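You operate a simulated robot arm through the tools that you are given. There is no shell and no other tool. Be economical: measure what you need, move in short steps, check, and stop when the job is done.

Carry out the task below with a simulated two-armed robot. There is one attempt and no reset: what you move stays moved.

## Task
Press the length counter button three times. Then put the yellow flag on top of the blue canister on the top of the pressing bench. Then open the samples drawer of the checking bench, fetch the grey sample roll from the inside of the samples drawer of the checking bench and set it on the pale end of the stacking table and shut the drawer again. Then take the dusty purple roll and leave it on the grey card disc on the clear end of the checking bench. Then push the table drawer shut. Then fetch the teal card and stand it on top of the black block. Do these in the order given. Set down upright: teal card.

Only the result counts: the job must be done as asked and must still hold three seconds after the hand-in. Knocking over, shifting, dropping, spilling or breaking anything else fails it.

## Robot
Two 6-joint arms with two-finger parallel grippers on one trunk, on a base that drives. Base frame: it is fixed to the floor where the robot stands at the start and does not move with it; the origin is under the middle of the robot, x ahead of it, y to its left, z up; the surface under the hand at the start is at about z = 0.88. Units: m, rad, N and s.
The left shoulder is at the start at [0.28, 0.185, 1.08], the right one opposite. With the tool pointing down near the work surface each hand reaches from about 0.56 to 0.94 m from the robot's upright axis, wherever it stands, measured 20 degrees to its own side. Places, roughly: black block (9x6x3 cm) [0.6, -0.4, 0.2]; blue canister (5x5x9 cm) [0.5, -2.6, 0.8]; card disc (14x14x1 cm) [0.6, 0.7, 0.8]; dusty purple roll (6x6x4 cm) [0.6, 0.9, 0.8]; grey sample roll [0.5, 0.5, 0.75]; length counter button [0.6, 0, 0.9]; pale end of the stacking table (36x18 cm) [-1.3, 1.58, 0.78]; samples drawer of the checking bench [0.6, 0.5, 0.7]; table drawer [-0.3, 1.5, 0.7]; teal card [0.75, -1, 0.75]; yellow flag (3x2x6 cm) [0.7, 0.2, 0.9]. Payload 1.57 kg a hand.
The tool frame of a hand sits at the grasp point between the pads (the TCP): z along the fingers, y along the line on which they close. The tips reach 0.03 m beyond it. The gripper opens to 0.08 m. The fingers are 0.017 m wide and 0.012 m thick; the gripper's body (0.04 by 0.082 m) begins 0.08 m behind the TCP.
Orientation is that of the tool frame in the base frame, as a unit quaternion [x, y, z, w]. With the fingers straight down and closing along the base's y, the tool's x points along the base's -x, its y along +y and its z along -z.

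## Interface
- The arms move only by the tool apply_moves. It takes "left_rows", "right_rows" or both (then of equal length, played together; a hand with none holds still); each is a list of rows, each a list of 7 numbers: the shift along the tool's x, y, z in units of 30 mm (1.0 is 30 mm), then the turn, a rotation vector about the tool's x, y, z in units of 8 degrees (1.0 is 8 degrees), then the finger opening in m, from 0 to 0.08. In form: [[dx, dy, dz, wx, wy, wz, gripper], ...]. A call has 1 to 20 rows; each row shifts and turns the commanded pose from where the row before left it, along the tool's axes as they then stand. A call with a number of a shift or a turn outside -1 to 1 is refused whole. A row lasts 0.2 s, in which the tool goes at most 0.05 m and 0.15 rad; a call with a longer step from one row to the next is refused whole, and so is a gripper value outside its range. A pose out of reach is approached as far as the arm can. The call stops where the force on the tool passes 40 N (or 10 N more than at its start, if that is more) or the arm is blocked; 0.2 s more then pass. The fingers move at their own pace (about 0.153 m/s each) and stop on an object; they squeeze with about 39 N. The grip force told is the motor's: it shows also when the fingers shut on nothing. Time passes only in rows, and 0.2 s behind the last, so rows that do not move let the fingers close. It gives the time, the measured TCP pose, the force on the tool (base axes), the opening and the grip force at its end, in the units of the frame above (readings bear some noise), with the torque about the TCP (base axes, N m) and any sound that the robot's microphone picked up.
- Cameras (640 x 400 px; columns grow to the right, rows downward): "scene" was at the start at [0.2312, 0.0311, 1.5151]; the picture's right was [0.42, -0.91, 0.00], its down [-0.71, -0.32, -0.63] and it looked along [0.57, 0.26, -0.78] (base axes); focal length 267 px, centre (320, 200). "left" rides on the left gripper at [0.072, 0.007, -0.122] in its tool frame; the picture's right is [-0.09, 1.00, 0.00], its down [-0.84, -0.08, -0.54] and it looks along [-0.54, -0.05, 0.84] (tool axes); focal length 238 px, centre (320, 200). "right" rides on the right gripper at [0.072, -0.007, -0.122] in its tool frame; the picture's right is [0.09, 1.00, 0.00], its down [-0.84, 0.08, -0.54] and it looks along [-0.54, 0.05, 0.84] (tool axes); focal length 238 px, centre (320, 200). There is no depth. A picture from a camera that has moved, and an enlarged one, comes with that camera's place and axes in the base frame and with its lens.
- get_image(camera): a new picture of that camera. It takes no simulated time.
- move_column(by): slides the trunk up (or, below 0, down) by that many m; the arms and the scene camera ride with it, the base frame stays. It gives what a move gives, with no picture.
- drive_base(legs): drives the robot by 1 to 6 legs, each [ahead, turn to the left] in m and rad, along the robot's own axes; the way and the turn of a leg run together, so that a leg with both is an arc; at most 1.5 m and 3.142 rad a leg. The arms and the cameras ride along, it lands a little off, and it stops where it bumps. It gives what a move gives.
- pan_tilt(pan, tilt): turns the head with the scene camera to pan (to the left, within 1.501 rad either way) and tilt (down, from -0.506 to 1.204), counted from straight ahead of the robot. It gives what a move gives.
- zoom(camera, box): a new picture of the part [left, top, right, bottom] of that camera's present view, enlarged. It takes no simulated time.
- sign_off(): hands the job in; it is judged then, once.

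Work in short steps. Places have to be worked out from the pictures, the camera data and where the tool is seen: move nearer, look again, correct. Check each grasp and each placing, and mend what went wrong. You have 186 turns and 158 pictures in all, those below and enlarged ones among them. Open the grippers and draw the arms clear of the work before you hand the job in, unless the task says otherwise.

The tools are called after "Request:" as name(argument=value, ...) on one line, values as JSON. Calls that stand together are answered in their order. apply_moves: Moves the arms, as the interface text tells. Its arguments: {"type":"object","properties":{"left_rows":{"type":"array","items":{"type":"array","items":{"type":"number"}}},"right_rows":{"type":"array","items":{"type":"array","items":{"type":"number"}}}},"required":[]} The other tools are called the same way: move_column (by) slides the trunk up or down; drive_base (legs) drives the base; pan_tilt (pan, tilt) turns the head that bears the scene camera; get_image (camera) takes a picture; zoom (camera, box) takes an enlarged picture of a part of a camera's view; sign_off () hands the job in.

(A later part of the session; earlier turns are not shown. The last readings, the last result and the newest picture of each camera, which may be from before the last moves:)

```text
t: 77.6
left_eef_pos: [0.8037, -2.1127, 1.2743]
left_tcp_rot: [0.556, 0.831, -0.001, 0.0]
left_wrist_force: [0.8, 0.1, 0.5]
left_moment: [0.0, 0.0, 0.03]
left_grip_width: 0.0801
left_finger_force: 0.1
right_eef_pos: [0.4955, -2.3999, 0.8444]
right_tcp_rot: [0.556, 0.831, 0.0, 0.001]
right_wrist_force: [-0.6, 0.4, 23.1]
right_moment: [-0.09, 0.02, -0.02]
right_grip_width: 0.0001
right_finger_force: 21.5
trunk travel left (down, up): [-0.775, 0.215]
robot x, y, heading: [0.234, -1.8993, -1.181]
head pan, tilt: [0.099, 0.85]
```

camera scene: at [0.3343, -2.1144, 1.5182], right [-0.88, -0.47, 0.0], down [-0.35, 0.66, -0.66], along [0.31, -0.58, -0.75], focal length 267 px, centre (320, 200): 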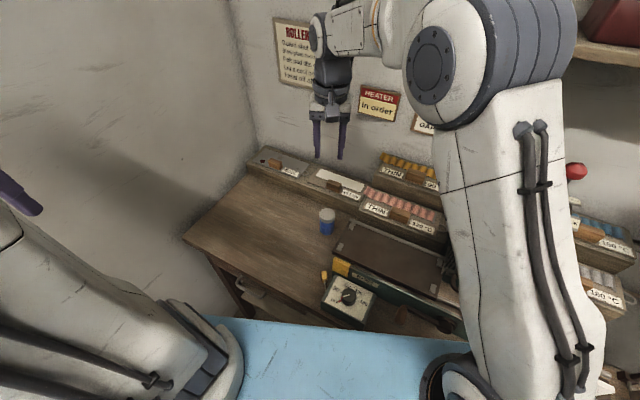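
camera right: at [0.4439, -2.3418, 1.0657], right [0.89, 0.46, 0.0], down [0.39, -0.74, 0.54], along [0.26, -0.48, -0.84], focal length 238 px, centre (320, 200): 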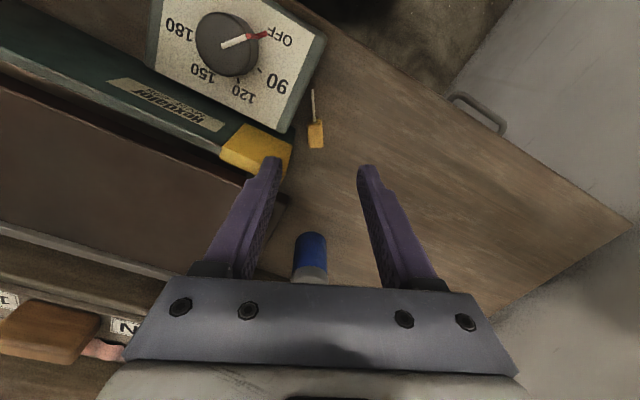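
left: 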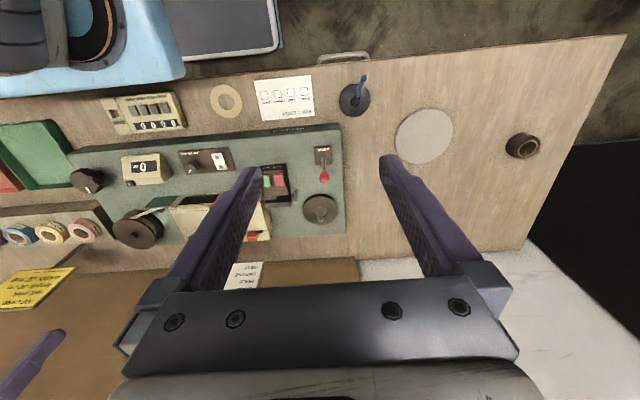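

Request:
apply_moves(right_rows=[[0, 0, -0.02, 0, 0, 0, 0], [0, 0.2, 0, 0, 0, 0, 0], [0, 0.2, 0, 0, 0, 0, 0], [0, 0.25, 0, 0, 0, 0, 0], [0, 0.25, 0, 0, 0, 0, 0], [0, 0.25, 0, 0, 0, 0, 0], [0, 0.25, 0, 0, 0, 0, 0], [0, 0.25, 0, 0, 0, 0, 0], [0, 0, -1, 0, 0, 0, 0], [0, 0, -0.5, 0, 0, 0, 0.05]])

Request:
get_image(camera="right")

```text
t: 79.8
left_eef_pos: [0.8047, -2.1142, 1.2757]
left_tcp_rot: [0.557, 0.831, 0.0, 0.0]
left_wrist_force: [0.2, -0.6, 0.3]
left_moment: [-0.02, 0.01, 0.0]
left_grip_width: 0.0799
left_finger_force: 0.1
right_eef_pos: [0.5433, -2.3799, 0.8885]
right_tcp_rot: [0.556, 0.831, 0.002, 0.0]
right_wrist_force: [-0.2, 0.4, -0.2]
right_moment: [0.01, 0.02, -0.02]
right_grip_width: 0.0498
right_finger_force: 0.0
trunk travel left (down, up): [-0.775, 0.215]
robot x, y, heading: [0.2276, -1.8982, -1.18]
head pan, tilt: [0.099, 0.85]
```

```text
98 pictures are left
camera right: at [0.5093, -2.3166, 1.0107], right [0.89, 0.46, 0.0], down [0.39, -0.74, 0.54], along [0.25, -0.48, -0.84], focal length 238 px, centre (320, 200)
```

right: 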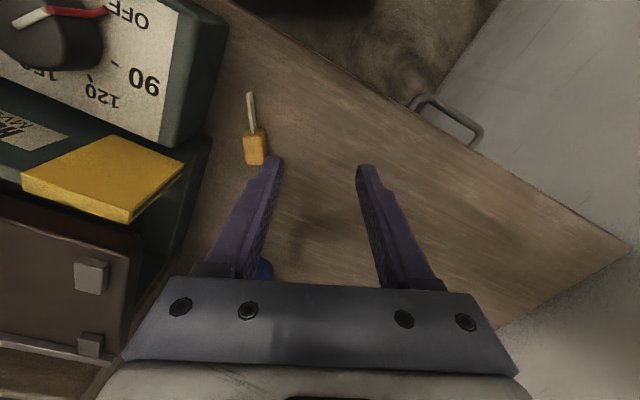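

The flag is now ~3.5 cm from the press wall, head at ≈[0.495, -2.405]. I move so the fingers straddle it with the body clear of the press, and look before descending.

Request:
apply_moves(right_rows=[[-0.05, -0.8, 0, 0, 0, 0, 0.05], [-0.05, -0.8, 0, 0, 0, 0, 0.05], [0, 0, 0.5, 0, 0, 0, 0.05], [0, 0, 0, 0, 0, 0, 0.05]])

Request:
zoom(camera="right", box=[220, 70, 420, 195])

Request:
zoom(camera="scene", box=[270, 200, 370, 280])

```text
t: 80.8
left_eef_pos: [0.8042, -2.1142, 1.2756]
left_tcp_rot: [0.557, 0.831, -0.001, 0.0]
left_wrist_force: [-0.9, -0.6, -0.3]
left_moment: [0.01, -0.02, 0.02]
left_grip_width: 0.0799
left_finger_force: 0.0
right_eef_pos: [0.4998, -2.4015, 0.8732]
right_tcp_rot: [0.556, 0.831, 0.001, 0.0]
right_wrist_force: [0.2, 0.8, 0.6]
right_moment: [0.02, 0.01, -0.01]
right_grip_width: 0.0501
right_finger_force: 0.1
trunk travel left (down, up): [-0.775, 0.215]
robot x, y, heading: [0.2341, -1.8963, -1.178]
head pan, tilt: [0.099, 0.85]
```

```text
3.20 times, centred on (320, 132) of right
camera zoom: at [0.4652, -2.3378, 0.9941], right [0.89, 0.46, 0.0], down [0.39, -0.75, 0.54], along [0.25, -0.48, -0.84], focal length 763 px, centre (320, 416)
```

zoom: 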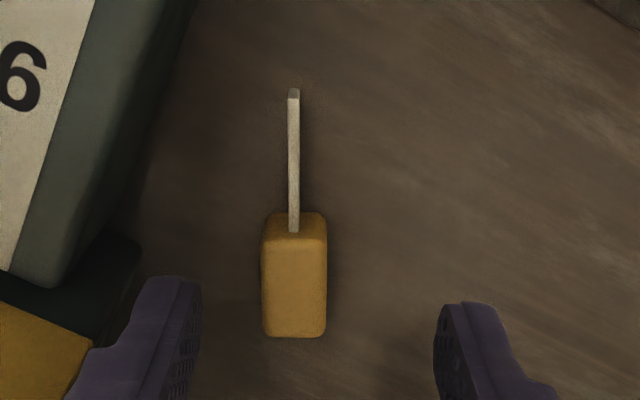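

```text
5.00 times, centred on (320, 240) of scene
camera zoom: at [0.3344, -2.1145, 1.5182], right [-0.88, -0.47, 0.0], down [-0.35, 0.66, -0.66], along [0.31, -0.58, -0.75], focal length 1334 px, centre (320, 0)
```

zoom: 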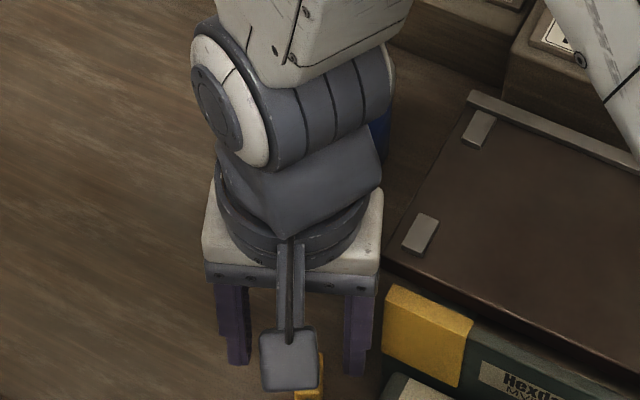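

Fingers straddle the head with margin on both sides. I descend 34 mm and close.

Request:
apply_moves(right_rows=[[0, 0, 0.5, 0, 0, 0, 0.05], [0, 0, 0.5, 0, 0, 0, 0.05], [0, 0, 0.13, 0, 0, 0, 0.05], [0, 0, 0, 0, 0, 0, 0.005], [0, 0, 0, 0, 0, 0, 0.005], [0, 0, 0, 0, 0, 0, 0.005]])

```text
t: 81.3
left_eef_pos: [0.8033, -2.1152, 1.2745]
left_tcp_rot: [0.556, 0.831, 0.0, 0.0]
left_wrist_force: [0.2, 0.5, -1.2]
left_moment: [-0.02, 0.0, 0.01]
left_grip_width: 0.0799
left_finger_force: 0.1
right_eef_pos: [0.498, -2.3996, 0.8494]
right_tcp_rot: [0.557, 0.831, 0.001, 0.0]
right_wrist_force: [-2.8, 4.8, 11.2]
right_moment: [-0.69, 0.1, -0.25]
right_grip_width: 0.0501
right_finger_force: 0.1
trunk travel left (down, up): [-0.775, 0.215]
robot x, y, heading: [0.2375, -1.8988, -1.181]
head pan, tilt: [0.099, 0.85]
stopped in row 2 (right hand): the force on the tool passed its limit at 54 N (the readings are from after the stop); the commanded pose is now the measured one
```

The gripper body touched the platen edge at z≈0.93. I raise, shift 14 mm left with a wider opening, and descend again.

Request:
apply_moves(right_rows=[[0, 0, -0.4, 0, 0, 0, 0.065], [0, 0.47, 0, 0, 0, 0, 0.065], [0, 0, 0.4, 0, 0, 0, 0.065], [0, 0, 0.3, 0, 0, 0, 0.065], [0, 0, 0, 0, 0, 0, 0.065]])

Request:
zoom(camera="right", box=[220, 70, 420, 195])

```text
t: 82.5
left_eef_pos: [0.8034, -2.1145, 1.2734]
left_tcp_rot: [0.557, 0.831, -0.001, -0.001]
left_wrist_force: [-0.3, -0.9, 0.2]
left_moment: [0.0, 0.01, 0.01]
left_grip_width: 0.0801
left_finger_force: 0.1
right_eef_pos: [0.5125, -2.3941, 0.8401]
right_tcp_rot: [0.556, 0.831, 0.002, 0.001]
right_wrist_force: [1.0, -0.2, -0.1]
right_moment: [0.0, 0.03, 0.0]
right_grip_width: 0.065
right_finger_force: 0.1
trunk travel left (down, up): [-0.775, 0.215]
robot x, y, heading: [0.2347, -1.8977, -1.179]
head pan, tilt: [0.099, 0.85]
```

```text
3.20 times, centred on (320, 132) of right
camera zoom: at [0.4777, -2.331, 0.9618], right [0.89, 0.46, 0.0], down [0.39, -0.75, 0.54], along [0.25, -0.48, -0.84], focal length 763 px, centre (320, 416)
```

zoom: 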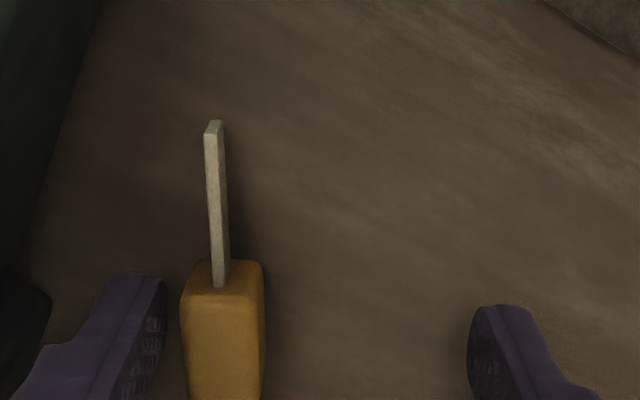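

Clear this time. I close on the head, then lift.

Request:
apply_moves(right_rows=[[0, 0, 0.1, 0, 0, 0, 0.065], [0, 0, 0, 0, 0, 0, 0.005], [0, 0, 0, 0, 0, 0, 0.005], [0, 0, 0, 0, 0, 0, 0.005], [0, 0, -0.6, 0, 0, 0, 0.005], [0, 0, -1, 0, 0, 0, 0.005], [0, 0, -1, 0, 0, 0, 0.005], [0, 0, -1, 0, 0, 0, 0.005], [0, 0, -1, 0, 0, 0, 0.005], [0, 0, -1, 0, 0, 0, 0.005]])

Request:
get_image(camera="right")

```text
t: 84.8
left_eef_pos: [0.8037, -2.1146, 1.2752]
left_tcp_rot: [0.556, 0.831, -0.001, 0.0]
left_wrist_force: [0.2, -0.3, -0.6]
left_moment: [0.02, 0.0, -0.01]
left_grip_width: 0.08
left_finger_force: 0.0
right_eef_pos: [0.5093, -2.3963, 1.004]
right_tcp_rot: [0.556, 0.831, 0.0, 0.0]
right_wrist_force: [-0.7, 0.3, 0.7]
right_moment: [0.05, 0.0, 0.01]
right_grip_width: 0.014
right_finger_force: 30.1
trunk travel left (down, up): [-0.775, 0.215]
robot x, y, heading: [0.2372, -1.8953, -1.183]
head pan, tilt: [0.099, 0.85]
```

```text
94 pictures are left
camera right: at [0.4748, -2.3323, 1.1264], right [0.89, 0.46, 0.0], down [0.39, -0.75, 0.54], along [0.25, -0.48, -0.84], focal length 238 px, centre (320, 200)
```

right: 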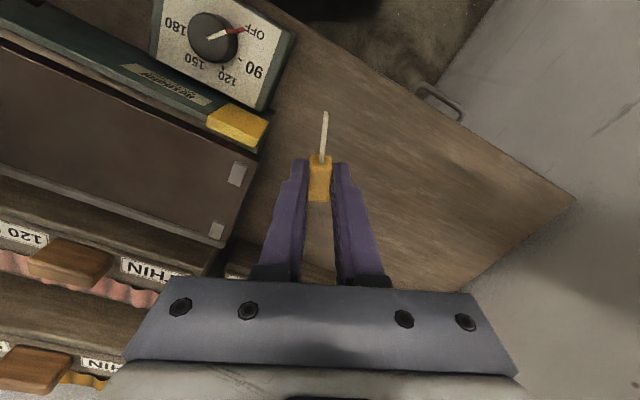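

Flag gripped across its head (14 mm), lying horizontally. I carry it over the lid centre ([0.545, -2.554]) and stop ~12 mm above.

Request:
apply_moves(right_rows=[[-0.885, -0.152, 0, 0, 0, 0, 0.005], [-0.885, -0.152, 0, 0, 0, 0, 0.005], [-0.885, -0.152, 0, 0, 0, 0, 0.005], [-0.885, -0.152, 0, 0, 0, 0, 0.005], [-0.885, -0.152, 0, 0, 0, 0, 0.005], [-0.885, -0.152, 0, 0, 0, 0, 0.005], [0, 0, 0.8, 0, 0, 0, 0.005], [0, 0, 0.8, 0, 0, 0, 0.005], [0, 0, 0, 0, 0, 0, 0.005]])

Request:
zoom(camera="right", box=[240, 80, 400, 230])

Request:
zoom(camera="scene", box=[290, 170, 370, 240])

```text
t: 86.8
left_eef_pos: [0.804, -2.1135, 1.2755]
left_tcp_rot: [0.557, 0.831, 0.0, -0.001]
left_wrist_force: [0.2, 0.0, -0.5]
left_moment: [-0.01, 0.05, -0.02]
left_grip_width: 0.0799
left_finger_force: 0.1
right_eef_pos: [0.546, -2.5569, 0.9555]
right_tcp_rot: [0.557, 0.831, 0.002, 0.0]
right_wrist_force: [0.0, -0.7, -0.5]
right_moment: [-0.02, -0.03, 0.01]
right_grip_width: 0.014
right_finger_force: 31.0
trunk travel left (down, up): [-0.775, 0.215]
robot x, y, heading: [0.2362, -1.8979, -1.18]
head pan, tilt: [0.099, 0.85]
```

```text
2.67 times, centred on (320, 155) of right
camera zoom: at [0.5121, -2.4932, 1.0787], right [0.89, 0.46, 0.0], down [0.39, -0.75, 0.54], along [0.25, -0.48, -0.84], focal length 636 px, centre (320, 320)
```

zoom: 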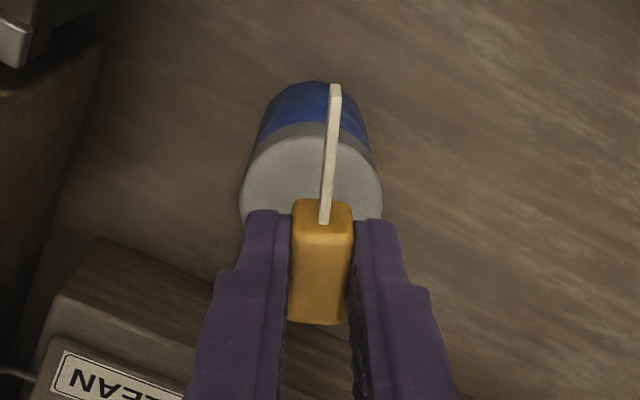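

```text
5.71 times, centred on (330, 205) of scene
camera zoom: at [0.3344, -2.1147, 1.5181], right [-0.88, -0.47, 0.0], down [-0.35, 0.66, -0.66], along [0.31, -0.58, -0.75], focal length 1525 px, centre (263, 171)
```

zoom: 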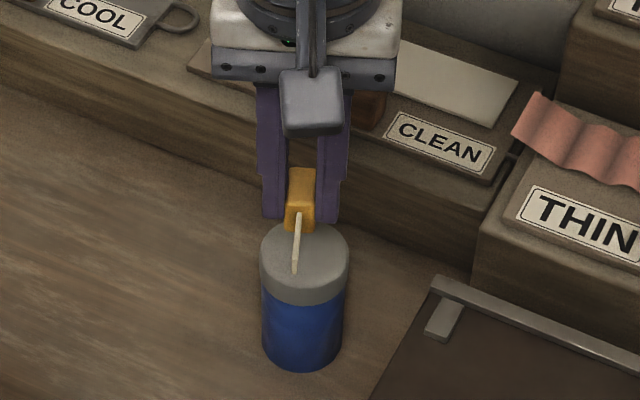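

The head sits ~8 mm forward of the TCP, so I shift back 11 mm to centre it, then lower to contact.

Request:
apply_moves(right_rows=[[0.37, 0, 0, 0, 0, 0, 0.005], [0, 0, 0.2, 0, 0, 0, 0.005], [0, 0, 0.1, 0, 0, 0, 0.005], [0, 0, 0.05, 0, 0, 0, 0.005]])

Request:
zoom(camera="scene", box=[290, 170, 370, 240])

```text
t: 87.8
left_eef_pos: [0.8044, -2.1151, 1.2745]
left_tcp_rot: [0.556, 0.831, -0.001, 0.0]
left_wrist_force: [0.4, -0.3, 0.6]
left_moment: [0.01, 0.0, 0.02]
left_grip_width: 0.08
left_finger_force: 0.0
right_eef_pos: [0.5413, -2.5451, 0.948]
right_tcp_rot: [0.556, 0.831, 0.0, 0.001]
right_wrist_force: [0.0, -0.3, -0.3]
right_moment: [0.04, 0.0, 0.01]
right_grip_width: 0.014
right_finger_force: 30.1
trunk travel left (down, up): [-0.775, 0.215]
robot x, y, heading: [0.2329, -1.8942, -1.183]
head pan, tilt: [0.099, 0.85]
```

```text
5.71 times, centred on (330, 205) of scene
camera zoom: at [0.3343, -2.1146, 1.5182], right [-0.88, -0.47, 0.0], down [-0.35, 0.66, -0.66], along [0.31, -0.58, -0.75], focal length 1525 px, centre (263, 171)
```

zoom: 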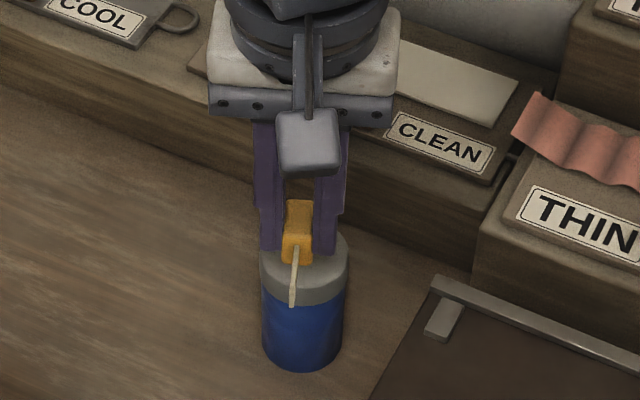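

Now the head will land centred; I shift 3 mm right and creep down.

Request:
apply_moves(right_rows=[[0, -0.1, 0.05, 0, 0, 0, 0.005], [0, 0, 0.05, 0, 0, 0, 0.005]])

Request:
apply_moves(right_rows=[[0, 0, 0.04, 0, 0, 0, 0.005], [0, 0, 0.04, 0, 0, 0, 0.005]])

```text
t: 88.3
left_eef_pos: [0.8046, -2.1152, 1.2755]
left_tcp_rot: [0.556, 0.831, 0.0, 0.0]
left_wrist_force: [-0.1, 0.3, -0.2]
left_moment: [-0.05, 0.03, -0.03]
left_grip_width: 0.08
left_finger_force: 0.0
right_eef_pos: [0.5388, -2.5447, 0.9446]
right_tcp_rot: [0.556, 0.831, 0.001, 0.001]
right_wrist_force: [0.2, 0.1, -0.2]
right_moment: [0.01, -0.01, -0.01]
right_grip_width: 0.0138
right_finger_force: 29.9
trunk travel left (down, up): [-0.775, 0.215]
robot x, y, heading: [0.234, -1.8992, -1.18]
head pan, tilt: [0.099, 0.85]
```

```text
t: 89.0
left_eef_pos: [0.8043, -2.1141, 1.2759]
left_tcp_rot: [0.556, 0.831, 0.0, -0.001]
left_wrist_force: [-0.1, 0.5, -0.8]
left_moment: [-0.01, 0.0, 0.01]
left_grip_width: 0.0802
left_finger_force: 0.2
right_eef_pos: [0.5389, -2.5449, 0.9424]
right_tcp_rot: [0.556, 0.831, 0.002, 0.001]
right_wrist_force: [-0.4, -0.5, -0.5]
right_moment: [0.04, 0.02, -0.01]
right_grip_width: 0.0142
right_finger_force: 30.4
trunk travel left (down, up): [-0.775, 0.215]
robot x, y, heading: [0.233, -1.8979, -1.179]
head pan, tilt: [0.099, 0.85]
```

Request:
apply_moves(right_rows=[[0, 0, 0.04, 0, 0, 0, 0.005], [0, 0, 0.04, 0, 0, 0, 0.005]])

Request:
zoom(camera="scene", box=[290, 170, 370, 240])

```text
t: 89.5
left_eef_pos: [0.8035, -2.1149, 1.2747]
left_tcp_rot: [0.556, 0.831, -0.001, -0.001]
left_wrist_force: [0.4, 0.2, -0.2]
left_moment: [-0.01, 0.02, 0.02]
left_grip_width: 0.08
left_finger_force: 0.1
right_eef_pos: [0.5402, -2.5463, 0.9397]
right_tcp_rot: [0.557, 0.831, 0.0, 0.0]
right_wrist_force: [-0.9, -0.1, 1.1]
right_moment: [-0.01, 0.01, 0.01]
right_grip_width: 0.014
right_finger_force: 30.3
trunk travel left (down, up): [-0.775, 0.215]
robot x, y, heading: [0.2346, -1.8934, -1.183]
head pan, tilt: [0.099, 0.85]
```

```text
5.71 times, centred on (330, 205) of scene
camera zoom: at [0.3343, -2.1145, 1.5182], right [-0.88, -0.47, 0.0], down [-0.35, 0.66, -0.66], along [0.31, -0.58, -0.75], focal length 1525 px, centre (263, 171)
```

zoom: 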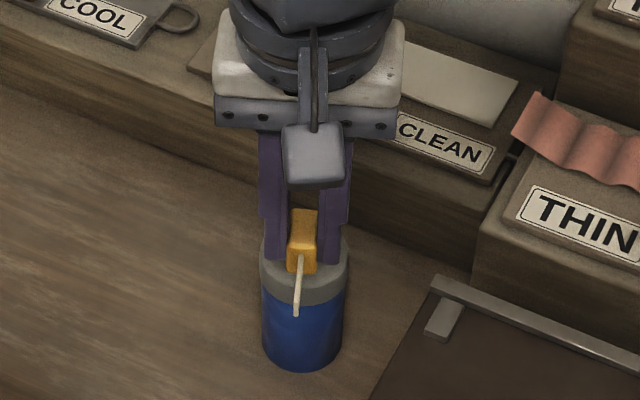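

Request:
apply_moves(right_rows=[[-0.06, 0, 0.04, 0, 0, 0, 0.005], [0, 0, 0.03, 0, 0, 0, 0.005]])

```text
t: 90.2
left_eef_pos: [0.8045, -2.1143, 1.2744]
left_tcp_rot: [0.557, 0.831, -0.001, 0.0]
left_wrist_force: [0.0, -0.7, -0.8]
left_moment: [0.0, -0.02, -0.01]
left_grip_width: 0.0799
left_finger_force: 0.0
right_eef_pos: [0.5396, -2.5477, 0.9368]
right_tcp_rot: [0.556, 0.831, 0.001, 0.0]
right_wrist_force: [0.2, 0.1, 0.0]
right_moment: [-0.05, -0.01, 0.01]
right_grip_width: 0.014
right_finger_force: 30.3
trunk travel left (down, up): [-0.775, 0.215]
robot x, y, heading: [0.235, -1.8968, -1.182]
head pan, tilt: [0.099, 0.85]
```

Request:
apply_moves(right_rows=[[0, 0, 0.04, 0, 0, 0, 0.005], [0, 0, 0.03, 0, 0, 0, 0.005]])

Request:
zoom(camera="scene", box=[290, 170, 370, 240])

```text
t: 90.8
left_eef_pos: [0.804, -2.1149, 1.2741]
left_tcp_rot: [0.556, 0.831, -0.001, 0.0]
left_wrist_force: [0.5, -0.4, -0.1]
left_moment: [0.02, 0.03, 0.03]
left_grip_width: 0.08
left_finger_force: 0.1
right_eef_pos: [0.5397, -2.5478, 0.9338]
right_tcp_rot: [0.556, 0.831, 0.002, 0.001]
right_wrist_force: [-1.0, 0.7, -0.4]
right_moment: [-0.02, -0.02, -0.02]
right_grip_width: 0.0142
right_finger_force: 30.2
trunk travel left (down, up): [-0.775, 0.215]
robot x, y, heading: [0.2347, -1.8977, -1.183]
head pan, tilt: [0.099, 0.85]
```

```text
5.71 times, centred on (330, 205) of scene
camera zoom: at [0.3343, -2.1145, 1.5182], right [-0.88, -0.47, 0.0], down [-0.35, 0.66, -0.66], along [0.31, -0.58, -0.75], focal length 1525 px, centre (263, 171)
```

zoom: 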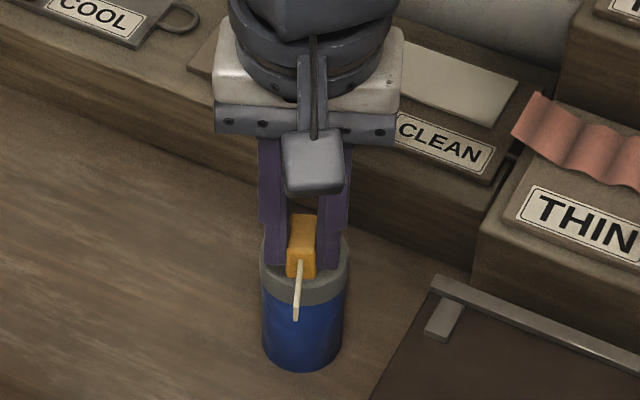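

No contact yet, so the lid is lower (~0.89) and the head would land ~7 mm too near. I shift 7 mm forward and continue down.

Request:
apply_moves(right_rows=[[-0.24, 0, 0, 0, 0, 0, 0.005], [0, 0, 0.05, 0, 0, 0, 0.005], [0, 0, 0.04, 0, 0, 0, 0.005]])

Request:
apply_moves(right_rows=[[0, 0, 0.04, 0, 0, 0, 0.005], [0, 0, 0.03, 0, 0, 0, 0.005]])

Request:
zoom(camera="scene", box=[290, 170, 370, 240])

```text
t: 91.5
left_eef_pos: [0.8033, -2.1141, 1.2743]
left_tcp_rot: [0.556, 0.831, -0.001, -0.001]
left_wrist_force: [-0.8, -0.6, 0.2]
left_moment: [0.01, 0.01, -0.04]
left_grip_width: 0.08
left_finger_force: 0.0
right_eef_pos: [0.5444, -2.5535, 0.9322]
right_tcp_rot: [0.556, 0.831, 0.001, 0.0]
right_wrist_force: [-0.5, 0.6, -0.7]
right_moment: [0.01, 0.03, 0.03]
right_grip_width: 0.0142
right_finger_force: 30.2
trunk travel left (down, up): [-0.775, 0.215]
robot x, y, heading: [0.2321, -1.8974, -1.179]
head pan, tilt: [0.099, 0.85]
```

```text
t: 92.2
left_eef_pos: [0.8042, -2.1138, 1.2745]
left_tcp_rot: [0.556, 0.831, -0.001, 0.0]
left_wrist_force: [-0.7, 1.5, -0.3]
left_moment: [0.02, 0.01, 0.01]
left_grip_width: 0.0799
left_finger_force: 0.1
right_eef_pos: [0.5426, -2.5534, 0.9289]
right_tcp_rot: [0.556, 0.831, 0.001, 0.0]
right_wrist_force: [0.5, -0.9, -0.2]
right_moment: [0.02, 0.02, 0.0]
right_grip_width: 0.0137
right_finger_force: 30.2
trunk travel left (down, up): [-0.775, 0.215]
robot x, y, heading: [0.236, -1.896, -1.182]
head pan, tilt: [0.099, 0.85]
```

```text
5.71 times, centred on (330, 205) of scene
camera zoom: at [0.3343, -2.1145, 1.5182], right [-0.88, -0.47, 0.0], down [-0.35, 0.66, -0.66], along [0.31, -0.58, -0.75], focal length 1525 px, centre (263, 171)
```

zoom: 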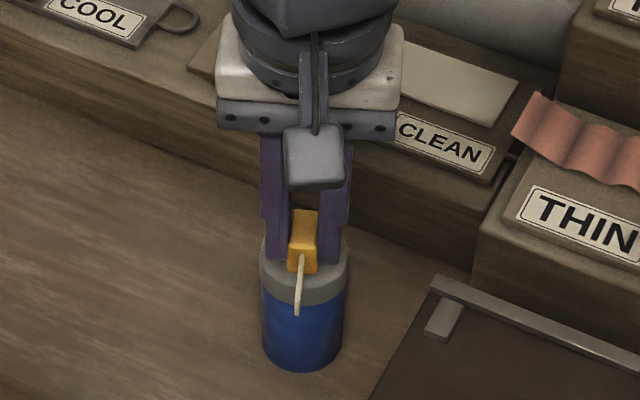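

Request:
apply_moves(right_rows=[[-0.05, 0, 0.05, 0, 0, 0, 0.005], [0, 0, 0.05, 0, 0, 0, 0.005]])

Request:
apply_moves(right_rows=[[-0.05, 0, 0.05, 0, 0, 0, 0.005], [0, 0, 0.05, 0, 0, 0, 0.005]])

Request:
zoom(camera="scene", box=[290, 170, 370, 240])

```text
t: 92.8
left_eef_pos: [0.8043, -2.1138, 1.2756]
left_tcp_rot: [0.557, 0.831, -0.001, -0.001]
left_wrist_force: [0.5, -0.2, 0.0]
left_moment: [-0.05, 0.0, 0.03]
left_grip_width: 0.0799
left_finger_force: 0.0
right_eef_pos: [0.5452, -2.5543, 0.9263]
right_tcp_rot: [0.556, 0.831, 0.001, 0.001]
right_wrist_force: [0.0, 0.4, -0.3]
right_moment: [0.0, 0.0, 0.02]
right_grip_width: 0.0136
right_finger_force: 29.9
trunk travel left (down, up): [-0.775, 0.215]
robot x, y, heading: [0.2367, -1.897, -1.183]
head pan, tilt: [0.099, 0.85]
```

```text
t: 93.3
left_eef_pos: [0.8044, -2.114, 1.2739]
left_tcp_rot: [0.556, 0.831, -0.001, -0.001]
left_wrist_force: [0.7, -0.1, -0.2]
left_moment: [-0.01, 0.02, 0.04]
left_grip_width: 0.08
left_finger_force: 0.0
right_eef_pos: [0.5447, -2.5564, 0.9222]
right_tcp_rot: [0.556, 0.831, 0.002, 0.001]
right_wrist_force: [0.1, 0.4, 0.1]
right_moment: [-0.01, -0.03, -0.02]
right_grip_width: 0.0139
right_finger_force: 30.5
trunk travel left (down, up): [-0.775, 0.215]
robot x, y, heading: [0.2333, -1.8959, -1.186]
head pan, tilt: [0.099, 0.85]
```

```text
5.71 times, centred on (330, 205) of scene
camera zoom: at [0.3343, -2.1145, 1.5182], right [-0.88, -0.47, 0.0], down [-0.35, 0.66, -0.66], along [0.31, -0.58, -0.75], focal length 1525 px, centre (263, 171)
```

zoom: 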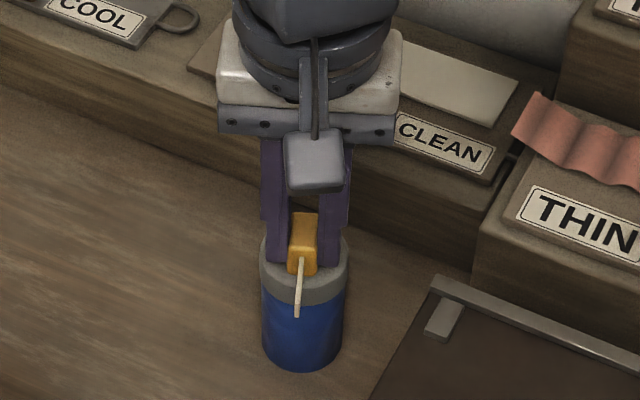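

Still free; all evidence now fits lid z≈0.877 with centre ≈[0.550, -2.571]. I shift 9 mm forward and descend the last ~8 mm.

Request:
apply_moves(right_rows=[[-0.3, 0, 0, 0, 0, 0, 0.005], [0, 0, 0.07, 0, 0, 0, 0.005], [0, 0, 0.07, 0, 0, 0, 0.005]])

Request:
apply_moves(right_rows=[[0, 0, 0.05, 0, 0, 0, 0.005], [0, 0, 0.05, 0, 0, 0, 0.005]])

Request:
zoom(camera="scene", box=[290, 170, 370, 240])

```text
t: 94.2
left_eef_pos: [0.8042, -2.1148, 1.2748]
left_tcp_rot: [0.556, 0.831, -0.001, 0.0]
left_wrist_force: [0.0, -0.1, -0.5]
left_moment: [0.01, 0.0, -0.01]
left_grip_width: 0.0801
left_finger_force: 0.2
right_eef_pos: [0.5479, -2.5641, 0.9197]
right_tcp_rot: [0.557, 0.83, 0.002, 0.002]
right_wrist_force: [-1.6, 0.9, 10.0]
right_moment: [0.04, 0.06, 0.01]
right_grip_width: 0.0141
right_finger_force: 30.0
trunk travel left (down, up): [-0.775, 0.215]
robot x, y, heading: [0.2367, -1.8989, -1.178]
head pan, tilt: [0.099, 0.85]
```

```text
t: 94.8
left_eef_pos: [0.8036, -2.1137, 1.2747]
left_tcp_rot: [0.556, 0.831, -0.001, -0.001]
left_wrist_force: [0.8, -0.2, -0.9]
left_moment: [0.0, 0.01, 0.0]
left_grip_width: 0.0799
left_finger_force: 0.1
right_eef_pos: [0.5483, -2.5655, 0.9195]
right_tcp_rot: [0.557, 0.831, 0.001, 0.003]
right_wrist_force: [-1.6, 2.6, 28.5]
right_moment: [0.12, 0.07, 0.04]
right_grip_width: 0.0139
right_finger_force: 31.1
trunk travel left (down, up): [-0.775, 0.215]
robot x, y, heading: [0.2383, -1.8995, -1.179]
head pan, tilt: [0.099, 0.85]
```

```text
5.71 times, centred on (330, 205) of scene
camera zoom: at [0.3337, -2.1132, 1.5188], right [-0.88, -0.47, 0.0], down [-0.35, 0.66, -0.66], along [0.31, -0.58, -0.75], focal length 1525 px, centre (263, 171)
```

zoom: 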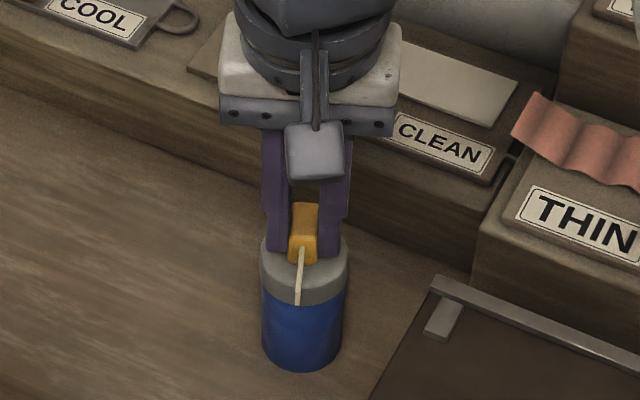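

Contact: lid at ~0.8825. The head is ~4 mm too far forward; I lift slightly, move back 4 mm, and set down gently.

Request:
apply_moves(right_rows=[[0, 0, -0.3, 0, 0, 0, 0.005], [0.14, 0, 0, 0, 0, 0, 0.005], [0, 0, 0.1, 0, 0, 0, 0.005], [0, 0, 0.04, 0, 0, 0, 0.005], [0, 0, 0, 0, 0, 0, 0.005]])

Request:
zoom(camera="scene", box=[290, 170, 370, 240])

```text
t: 96.0
left_eef_pos: [0.8038, -2.1137, 1.274]
left_tcp_rot: [0.557, 0.831, -0.001, 0.0]
left_wrist_force: [-0.2, -0.2, -0.6]
left_moment: [-0.01, -0.02, 0.01]
left_grip_width: 0.0801
left_finger_force: 0.0
right_eef_pos: [0.5457, -2.56, 0.9192]
right_tcp_rot: [0.556, 0.831, 0.002, 0.0]
right_wrist_force: [0.3, -0.4, 0.4]
right_moment: [0.01, 0.0, 0.02]
right_grip_width: 0.0141
right_finger_force: 30.3
trunk travel left (down, up): [-0.775, 0.215]
robot x, y, heading: [0.2332, -1.8992, -1.183]
head pan, tilt: [0.099, 0.85]
```

```text
5.71 times, centred on (330, 205) of scene
camera zoom: at [0.3343, -2.1145, 1.5182], right [-0.88, -0.47, 0.0], down [-0.35, 0.66, -0.66], along [0.31, -0.58, -0.75], focal length 1525 px, centre (263, 171)
```

zoom: 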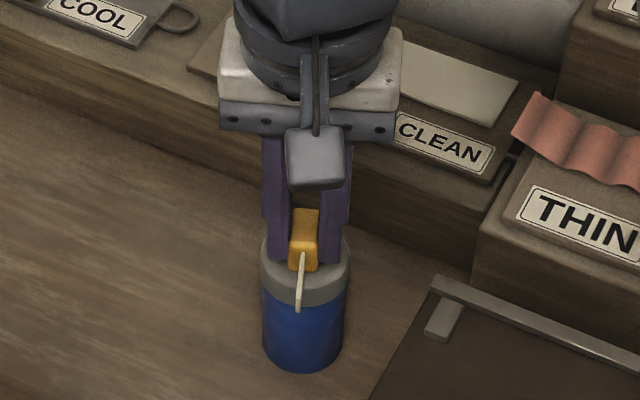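

Just at contact height. One more small step to touch, then open.

Request:
apply_moves(right_rows=[[0, 0, 0.04, 0, 0, 0, 0.005], [0, 0, 0.02, 0, 0, 0, 0.005]])

```text
t: 96.5
left_eef_pos: [0.8046, -2.1143, 1.2759]
left_tcp_rot: [0.556, 0.831, -0.001, 0.0]
left_wrist_force: [-0.4, 0.3, 0.0]
left_moment: [-0.02, 0.0, -0.01]
left_grip_width: 0.0797
left_finger_force: 0.0
right_eef_pos: [0.547, -2.5593, 0.9189]
right_tcp_rot: [0.556, 0.831, 0.002, 0.001]
right_wrist_force: [-0.8, 0.3, 3.6]
right_moment: [0.02, 0.02, -0.01]
right_grip_width: 0.0141
right_finger_force: 30.2
trunk travel left (down, up): [-0.775, 0.215]
robot x, y, heading: [0.2354, -1.9019, -1.178]
head pan, tilt: [0.099, 0.85]
```

Request:
apply_moves(right_rows=[[0, 0, 0, 0, 0, 0, 0.018], [0, 0, 0, 0, 0, 0, 0.04], [0, 0, -0.2, 0, 0, 0, 0.04]])

Request:
zoom(camera="scene", box=[290, 170, 370, 240])

```text
t: 97.3
left_eef_pos: [0.8044, -2.1144, 1.2748]
left_tcp_rot: [0.557, 0.831, -0.002, -0.001]
left_wrist_force: [1.0, 0.2, 0.8]
left_moment: [0.01, -0.01, 0.01]
left_grip_width: 0.08
left_finger_force: 0.0
right_eef_pos: [0.5449, -2.5609, 0.9254]
right_tcp_rot: [0.556, 0.831, 0.002, 0.002]
right_wrist_force: [-0.1, -0.3, -0.4]
right_moment: [0.01, 0.01, 0.0]
right_grip_width: 0.0398
right_finger_force: 0.0
trunk travel left (down, up): [-0.775, 0.215]
robot x, y, heading: [0.2346, -1.8973, -1.182]
head pan, tilt: [0.099, 0.85]
```

```text
5.71 times, centred on (330, 205) of scene
camera zoom: at [0.3343, -2.1146, 1.5182], right [-0.88, -0.47, 0.0], down [-0.35, 0.66, -0.66], along [0.31, -0.58, -0.75], focal length 1525 px, centre (263, 171)
```

zoom: 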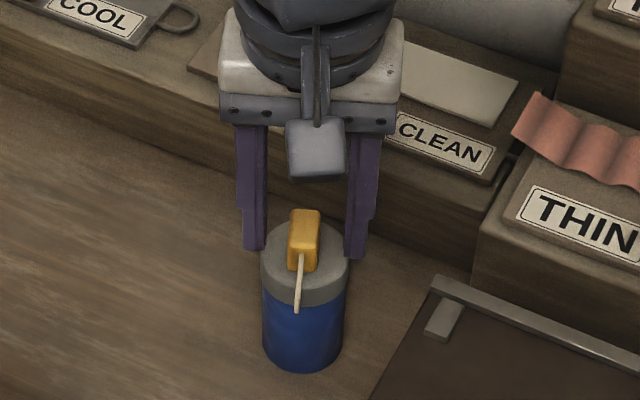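

The flag rests on the lid centrally. I lift clear, retract, and back away along the path I came.

Request:
apply_moves(right_rows=[[0, 0, -0.5, 0, 0, 0, 0.05], [0, 0, -1, 0, 0, 0, 0.05], [0, 0, -1, 0, 0, 0, 0.05], [0, 0, -1, 0, 0, 0, 0.05], [0, 0, -1, 0, 0, 0, 0.05], [0, 0, -1, 0, 0, 0, 0.05], [0, 0, -1, 0, 0, 0, 0.05], [0, 0, -1, 0, 0, 0, 0.05], [0, 0, -1, 0, 0, 0, 0.05], [1, 0, 0, 0, 0, 0, 0.05], [1, 0, 0, 0, 0, 0, 0.05], [1, 0, 0, 0, 0, 0, 0.05], [1, 0, 0, 0, 0, 0, 0.05], [1, 0, 0, 0, 0, 0, 0.05], [1, 0, 0, 0, 0, 0, 0.05]])

Request:
drive_base(legs=[[-0.25, 0]])

Request:
get_image(camera="scene")

```text
t: 100.5
left_eef_pos: [0.8048, -2.1138, 1.2753]
left_tcp_rot: [0.556, 0.831, -0.001, -0.001]
left_wrist_force: [0.6, 0.0, -0.4]
left_moment: [0.01, 0.01, 0.02]
left_grip_width: 0.0803
left_finger_force: 0.0
right_eef_pos: [0.4768, -2.3965, 1.181]
right_tcp_rot: [0.556, 0.831, 0.002, 0.001]
right_wrist_force: [0.5, 0.0, 0.1]
right_moment: [0.03, 0.01, -0.02]
right_grip_width: 0.0501
right_finger_force: 0.1
trunk travel left (down, up): [-0.775, 0.215]
robot x, y, heading: [0.236, -1.8984, -1.184]
head pan, tilt: [0.099, 0.85]
```

```text
t: 102.4
left_eef_pos: [0.7078, -1.8846, 1.2741]
left_tcp_rot: [0.559, 0.829, 0.0, -0.002]
left_wrist_force: [-0.1, -0.4, -0.2]
left_moment: [-0.02, 0.0, 0.0]
left_grip_width: 0.0798
left_finger_force: 0.0
right_eef_pos: [0.3779, -2.165, 1.1824]
right_tcp_rot: [0.56, 0.829, 0.001, 0.0]
right_wrist_force: [1.0, -0.5, 0.2]
right_moment: [-0.02, 0.0, 0.01]
right_grip_width: 0.0501
right_finger_force: 0.1
trunk travel left (down, up): [-0.775, 0.215]
robot x, y, heading: [0.1401, -1.6636, -1.183]
head pan, tilt: [0.099, 0.85]
```

```text
83 pictures are left
camera scene: at [0.2378, -1.8816, 1.5181], right [-0.89, -0.46, 0.0], down [-0.35, 0.67, -0.66], along [0.31, -0.58, -0.75], focal length 267 px, centre (320, 200)
```

scene: 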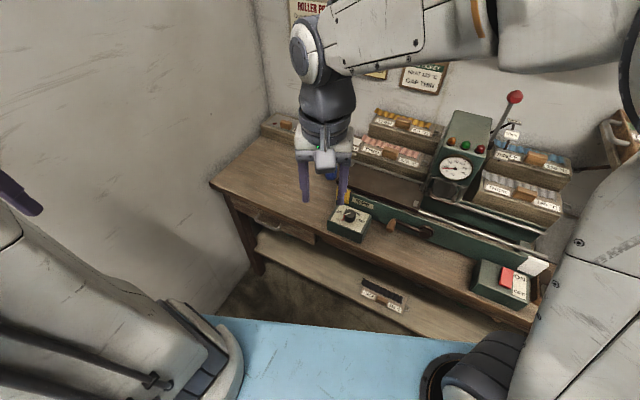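

I retrace backwards around the bench corner, then go up to the drawer side.

Request:
drive_base(legs=[[0, 0.36], [-1.0, 0], [0, 2.39], [1.3, 0], [0, -1.571]])

Request:
pan_tilt(pan=0.2, tilt=0.75)

Request:
get_image(camera="scene")

```text
t: 124.5
left_eef_pos: [-0.1601, 0.828, 1.2753]
left_tcp_rot: [0.005, 1.0, -0.001, 0.0]
left_wrist_force: [0.5, -0.1, -0.4]
left_moment: [-0.02, 0.0, -0.01]
left_grip_width: 0.08
left_finger_force: 0.2
right_eef_pos: [-0.0277, 0.4176, 1.181]
right_tcp_rot: [0.006, 1.0, 0.001, 0.0]
right_wrist_force: [0.1, 0.6, -0.5]
right_moment: [0.0, 0.0, 0.02]
right_grip_width: 0.0502
right_finger_force: 0.1
trunk travel left (down, up): [-0.775, 0.215]
robot x, y, heading: [-0.5797, 0.3914, -0.012]
head pan, tilt: [0.099, 0.85]
```

```text
t: 125.2
left_eef_pos: [-0.1595, 0.8297, 1.2755]
left_tcp_rot: [0.005, 1.0, -0.001, 0.0]
left_wrist_force: [0.3, -0.4, 0.0]
left_moment: [-0.02, 0.01, 0.03]
left_grip_width: 0.0801
left_finger_force: 0.1
right_eef_pos: [-0.028, 0.4177, 1.1815]
right_tcp_rot: [0.005, 1.0, 0.001, -0.001]
right_wrist_force: [-0.2, 0.1, 0.4]
right_moment: [-0.02, 0.03, 0.0]
right_grip_width: 0.05
right_finger_force: 0.1
trunk travel left (down, up): [-0.775, 0.215]
robot x, y, heading: [-0.5831, 0.3888, -0.011]
head pan, tilt: [0.201, 0.75]
```

```text
82 pictures are left
camera scene: at [-0.3388, 0.4029, 1.5262], right [0.19, -0.98, 0.0], down [-0.67, -0.13, -0.73], along [0.72, 0.14, -0.68], focal length 267 px, centre (320, 200)
```

scene: 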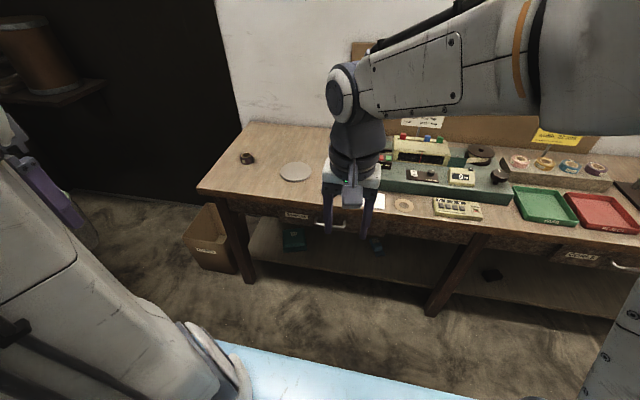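

I zoom in on the drawer's front and handle.

Request:
zoom(camera="scene", box=[230, 130, 390, 260])

```text
3.08 times, centred on (310, 195) of scene
camera zoom: at [-0.3388, 0.4029, 1.5262], right [0.19, -0.98, 0.0], down [-0.67, -0.13, -0.73], along [0.72, 0.14, -0.68], focal length 821 px, centre (351, 215)
```

zoom: 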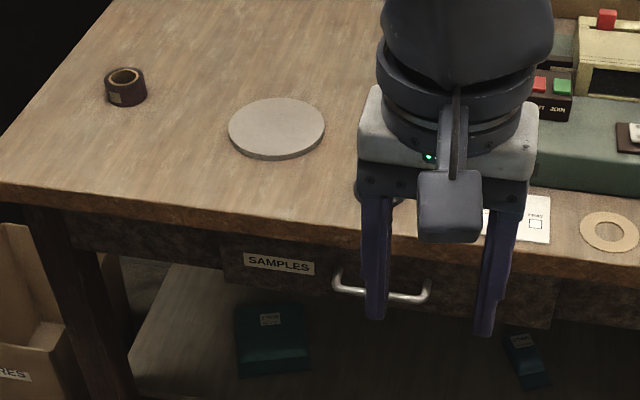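

Handle found at about [0.367, 0.503, 0.735], bar along y, just in front of the bench edge. I'll pinch it with the left hand pointing forward, fingers closing vertically: first rotate the left wrist (roll 90°, then pitch 90°).

Request:
apply_moves(left_rows=[[0, 0, 0, 0, 0, 0.94, 0.06], [0, 0, 0, 0, 0, 0.94, 0.06], [0, 0, 0, 0, 0, 0.94, 0.06], [0, 0, 0, 0, 0, 0.94, 0.06], [0, 0, 0, 0, 0, 0.94, 0.06], [0, 0, 0, 0, 0, 0.94, 0.06], [0, 0, 0, 0, 0, 0.94, 0.06], [0, 0, 0, 0, 0, 0.94, 0.06], [0, 0, 0, 0, 0, 0.94, 0.06], [0, 0, 0, 0, 0, 0.94, 0.06], [0, 0, 0, 0, 0, 0.94, 0.06], [0, 0, 0, 0, 0, 0.91, 0.06]])

Request:
apply_moves(left_rows=[[0, 0, 0, -0.94, 0, 0, 0.06], [0, 0, 0, -0.94, 0, 0, 0.06], [0, 0, 0, -0.94, 0, 0, 0.06], [0, 0, 0, -0.94, 0, 0, 0.06], [0, 0, 0, -0.94, 0, 0, 0.06], [0, 0, 0, -0.94, 0, 0, 0.06], [0, 0, 0, -0.94, 0, 0, 0.06], [0, 0, 0, -0.94, 0, 0, 0.06], [0, 0, 0, -0.94, 0, 0, 0.06], [0, 0, 0, -0.94, 0, 0, 0.06], [0, 0, 0, -0.94, 0, 0, 0.06], [0, 0, 0, -0.91, 0, 0, 0.06]])

```text
t: 127.8
left_eef_pos: [-0.1606, 0.8303, 1.2729]
left_tcp_rot: [0.711, 0.703, -0.001, 0.001]
left_wrist_force: [0.9, 0.0, 0.1]
left_moment: [0.02, -0.01, -0.03]
left_grip_width: 0.06
left_finger_force: 0.1
right_eef_pos: [-0.0271, 0.4182, 1.1819]
right_tcp_rot: [0.004, 1.0, 0.001, -0.001]
right_wrist_force: [-0.2, 0.3, 0.6]
right_moment: [0.02, 0.01, 0.03]
right_grip_width: 0.05
right_finger_force: 0.0
trunk travel left (down, up): [-0.775, 0.215]
robot x, y, heading: [-0.5801, 0.3889, -0.012]
head pan, tilt: [0.201, 0.75]
```

```text
t: 130.4
left_eef_pos: [0.0405, 0.7583, 1.5624]
left_tcp_rot: [0.502, 0.505, 0.492, 0.501]
left_wrist_force: [0.0, 0.7, -1.0]
left_moment: [0.0, 0.03, -0.03]
left_grip_width: 0.0601
left_finger_force: 0.1
left hand out of reach, approached as far as the arm can: row 3, 4, 5, 6, 7, 8, 9, 10, 11, 12
right_eef_pos: [-0.0263, 0.4175, 1.1823]
right_tcp_rot: [0.005, 1.0, 0.001, -0.001]
right_wrist_force: [-0.1, 0.2, -0.8]
right_moment: [0.0, -0.01, 0.01]
right_grip_width: 0.0499
right_finger_force: 0.1
trunk travel left (down, up): [-0.775, 0.215]
robot x, y, heading: [-0.5855, 0.3914, -0.012]
head pan, tilt: [0.201, 0.75]
```

Orientation reached (tool z forward); the position drifted up due to reach limits. I move the hand forward, inward and down to a reachable place.

Request:
apply_moves(left_rows=[[-0.8, -0.8, 0.9, 0, 0, 0, 0.06], [-0.8, -0.8, 0.9, 0, 0, 0, 0.06], [-0.8, -0.8, 0.9, 0, 0, 0, 0.06], [-0.8, -0.8, 0.9, 0, 0, 0, 0.06], [-0.8, -0.8, 0.9, 0, 0, 0, 0.06], [-0.8, -0.8, 0.9, 0, 0, 0, 0.06], [-0.8, -0.8, 0.9, 0, 0, 0, 0.06], [-0.8, -0.8, 0.9, 0, 0, 0, 0.06], [0, 0, 0, 0, 0, 0, 0.06]])

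Request:
move_column(by=-0.3)

Request:
get_image(camera="scene")

```text
t: 132.4
left_eef_pos: [0.2546, 0.5464, 1.4939]
left_tcp_rot: [0.503, 0.497, 0.497, 0.503]
left_wrist_force: [0.3, -0.3, 0.3]
left_moment: [-0.01, -0.08, 0.01]
left_grip_width: 0.0598
left_finger_force: 0.1
left hand out of reach, approached as far as the arm can: row 1, 2, 3, 4, 5, 6, 7
right_eef_pos: [-0.028, 0.4168, 1.1826]
right_tcp_rot: [0.006, 1.0, 0.002, -0.001]
right_wrist_force: [0.0, 0.1, 0.4]
right_moment: [0.02, 0.01, -0.04]
right_grip_width: 0.05
right_finger_force: 0.0
trunk travel left (down, up): [-0.775, 0.215]
robot x, y, heading: [-0.5819, 0.3923, -0.016]
head pan, tilt: [0.201, 0.75]
```

```text
t: 135.4
left_eef_pos: [0.255, 0.5471, 1.1947]
left_tcp_rot: [0.502, 0.498, 0.498, 0.502]
left_wrist_force: [0.1, -0.7, -0.3]
left_moment: [0.01, 0.02, 0.0]
left_grip_width: 0.0599
left_finger_force: 0.0
right_eef_pos: [-0.0267, 0.4171, 0.8822]
right_tcp_rot: [0.005, 1.0, 0.001, 0.0]
right_wrist_force: [-0.3, -0.3, -0.4]
right_moment: [-0.02, -0.01, -0.01]
right_grip_width: 0.0499
right_finger_force: 0.0
trunk travel left (down, up): [-0.475, 0.515]
robot x, y, heading: [-0.5845, 0.3843, -0.012]
head pan, tilt: [0.201, 0.75]
```

```text
80 pictures are left
camera scene: at [-0.3388, 0.4029, 1.2262], right [0.19, -0.98, 0.0], down [-0.67, -0.13, -0.73], along [0.72, 0.14, -0.68], focal length 267 px, centre (320, 200)
```

scene: 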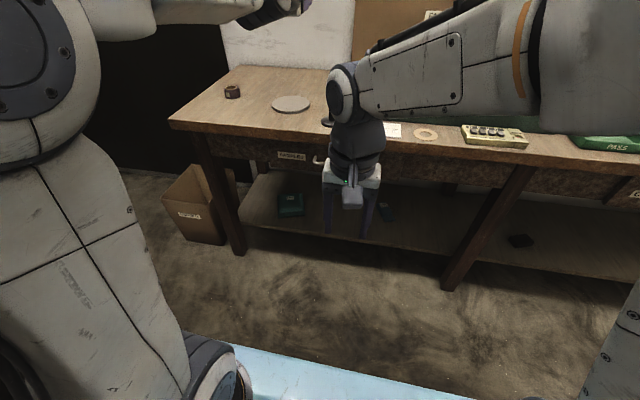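

I move the right hand aside to the right and lower the left hand toward handle height in front of the bench.

Request:
apply_moves(left_rows=[[0, -1, -0.3, 0, 0, 0, 0.06], [0, -1, -0.3, 0, 0, 0, 0.06], [0, -1, -0.3, 0, 0, 0, 0.06], [0, -1, -0.3, 0, 0, 0, 0.06], [0, -1, -0.3, 0, 0, 0, 0.06], [0, -1, -0.3, 0, 0, 0, 0.06], [0, -1, -0.3, 0, 0, 0, 0.06], [0, -1, -0.3, 0, 0, 0, 0.06], [0, -1, -0.3, 0, 0, 0, 0.06], [0, -1, -0.3, 0, 0, 0, 0.06]], right_rows=[[0, -1, -0.8, 0, 0, 0, 0.05], [0, -1, -0.8, 0, 0, 0, 0.05], [0, -1, -0.8, 0, 0, 0, 0.05], [0, -1, -0.8, 0, 0, 0, 0.05], [0, -1, -0.8, 0, 0, 0, 0.05], [0, -1, -0.8, 0, 0, 0, 0.05], [0, -1, -0.8, 0, 0, 0, 0.05], [0, 0, 0, 0, 0, 0, 0.05], [0, 0, 0, 0, 0, 0, 0.05], [0, 0, 0, 0, 0, 0, 0.05]])

Request:
apply_moves(left_rows=[[-0.2, -1, 0, 0, 0, 0, 0.06], [-0.2, -1, 0, 0, 0, 0, 0.06], [-0.2, -1, 0, 0, 0, 0, 0.06], [-0.2, -1, 0, 0, 0, 0, 0.06], [-0.2, -1, 0, 0, 0, 0, 0.06]])

Request:
get_image(camera="scene")

Request:
get_image(camera="left")

```text
t: 137.6
left_eef_pos: [0.1732, 0.549, 0.8937]
left_tcp_rot: [0.502, 0.498, 0.498, 0.502]
left_wrist_force: [-0.6, -0.2, -1.1]
left_moment: [-0.01, -0.01, 0.04]
left_grip_width: 0.06
left_finger_force: 0.0
left hand out of reach, approached as far as the arm can: row 10
right_eef_pos: [-0.0323, 0.2049, 1.049]
right_tcp_rot: [0.005, 1.0, 0.001, 0.0]
right_wrist_force: [-1.3, 0.1, 1.4]
right_moment: [0.03, -0.02, 0.03]
right_grip_width: 0.0499
right_finger_force: 0.1
trunk travel left (down, up): [-0.475, 0.515]
robot x, y, heading: [-0.582, 0.3876, -0.015]
head pan, tilt: [0.201, 0.75]
```

```text
t: 138.8
left_eef_pos: [0.1694, 0.5166, 0.7423]
left_tcp_rot: [0.502, 0.497, 0.498, 0.502]
left_wrist_force: [1.0, -0.4, 0.5]
left_moment: [-0.02, -0.01, 0.0]
left_grip_width: 0.06
left_finger_force: 0.0
right_eef_pos: [-0.0331, 0.2053, 1.0494]
right_tcp_rot: [0.005, 1.0, 0.002, 0.0]
right_wrist_force: [-0.1, 0.1, 0.1]
right_moment: [0.0, -0.03, 0.0]
right_grip_width: 0.05
right_finger_force: 0.0
trunk travel left (down, up): [-0.475, 0.515]
robot x, y, heading: [-0.5852, 0.3893, -0.014]
head pan, tilt: [0.201, 0.75]
```

```text
79 pictures are left
camera scene: at [-0.339, 0.4029, 1.2263], right [0.19, -0.98, 0.0], down [-0.67, -0.13, -0.73], along [0.72, 0.14, -0.68], focal length 267 px, centre (320, 200)
```

scene: 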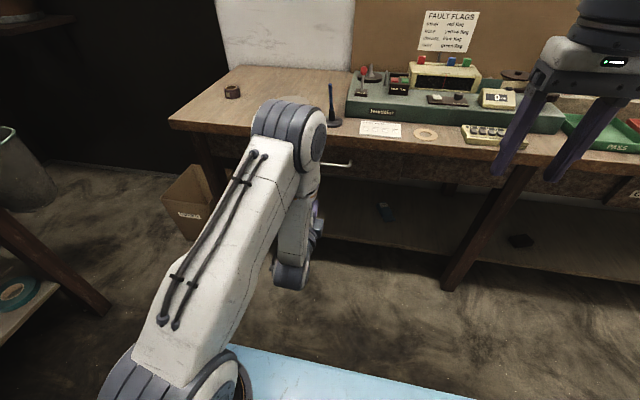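

```text
78 pictures are left
camera left: at [0.0482, 0.59, 0.7495], right [0.0, -0.09, 1.0], down [-0.55, -0.83, -0.08], along [0.84, -0.55, -0.05], focal length 238 px, centre (320, 200)
```

left: 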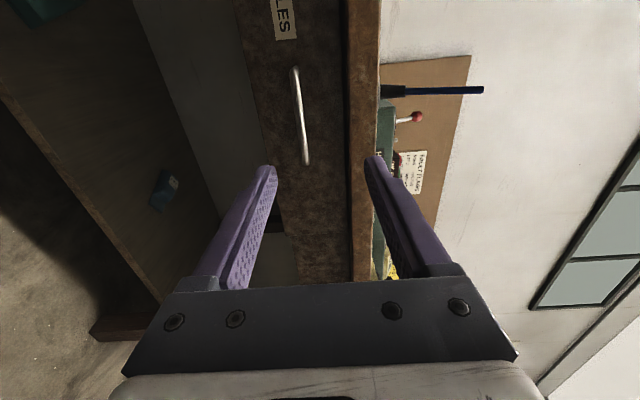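

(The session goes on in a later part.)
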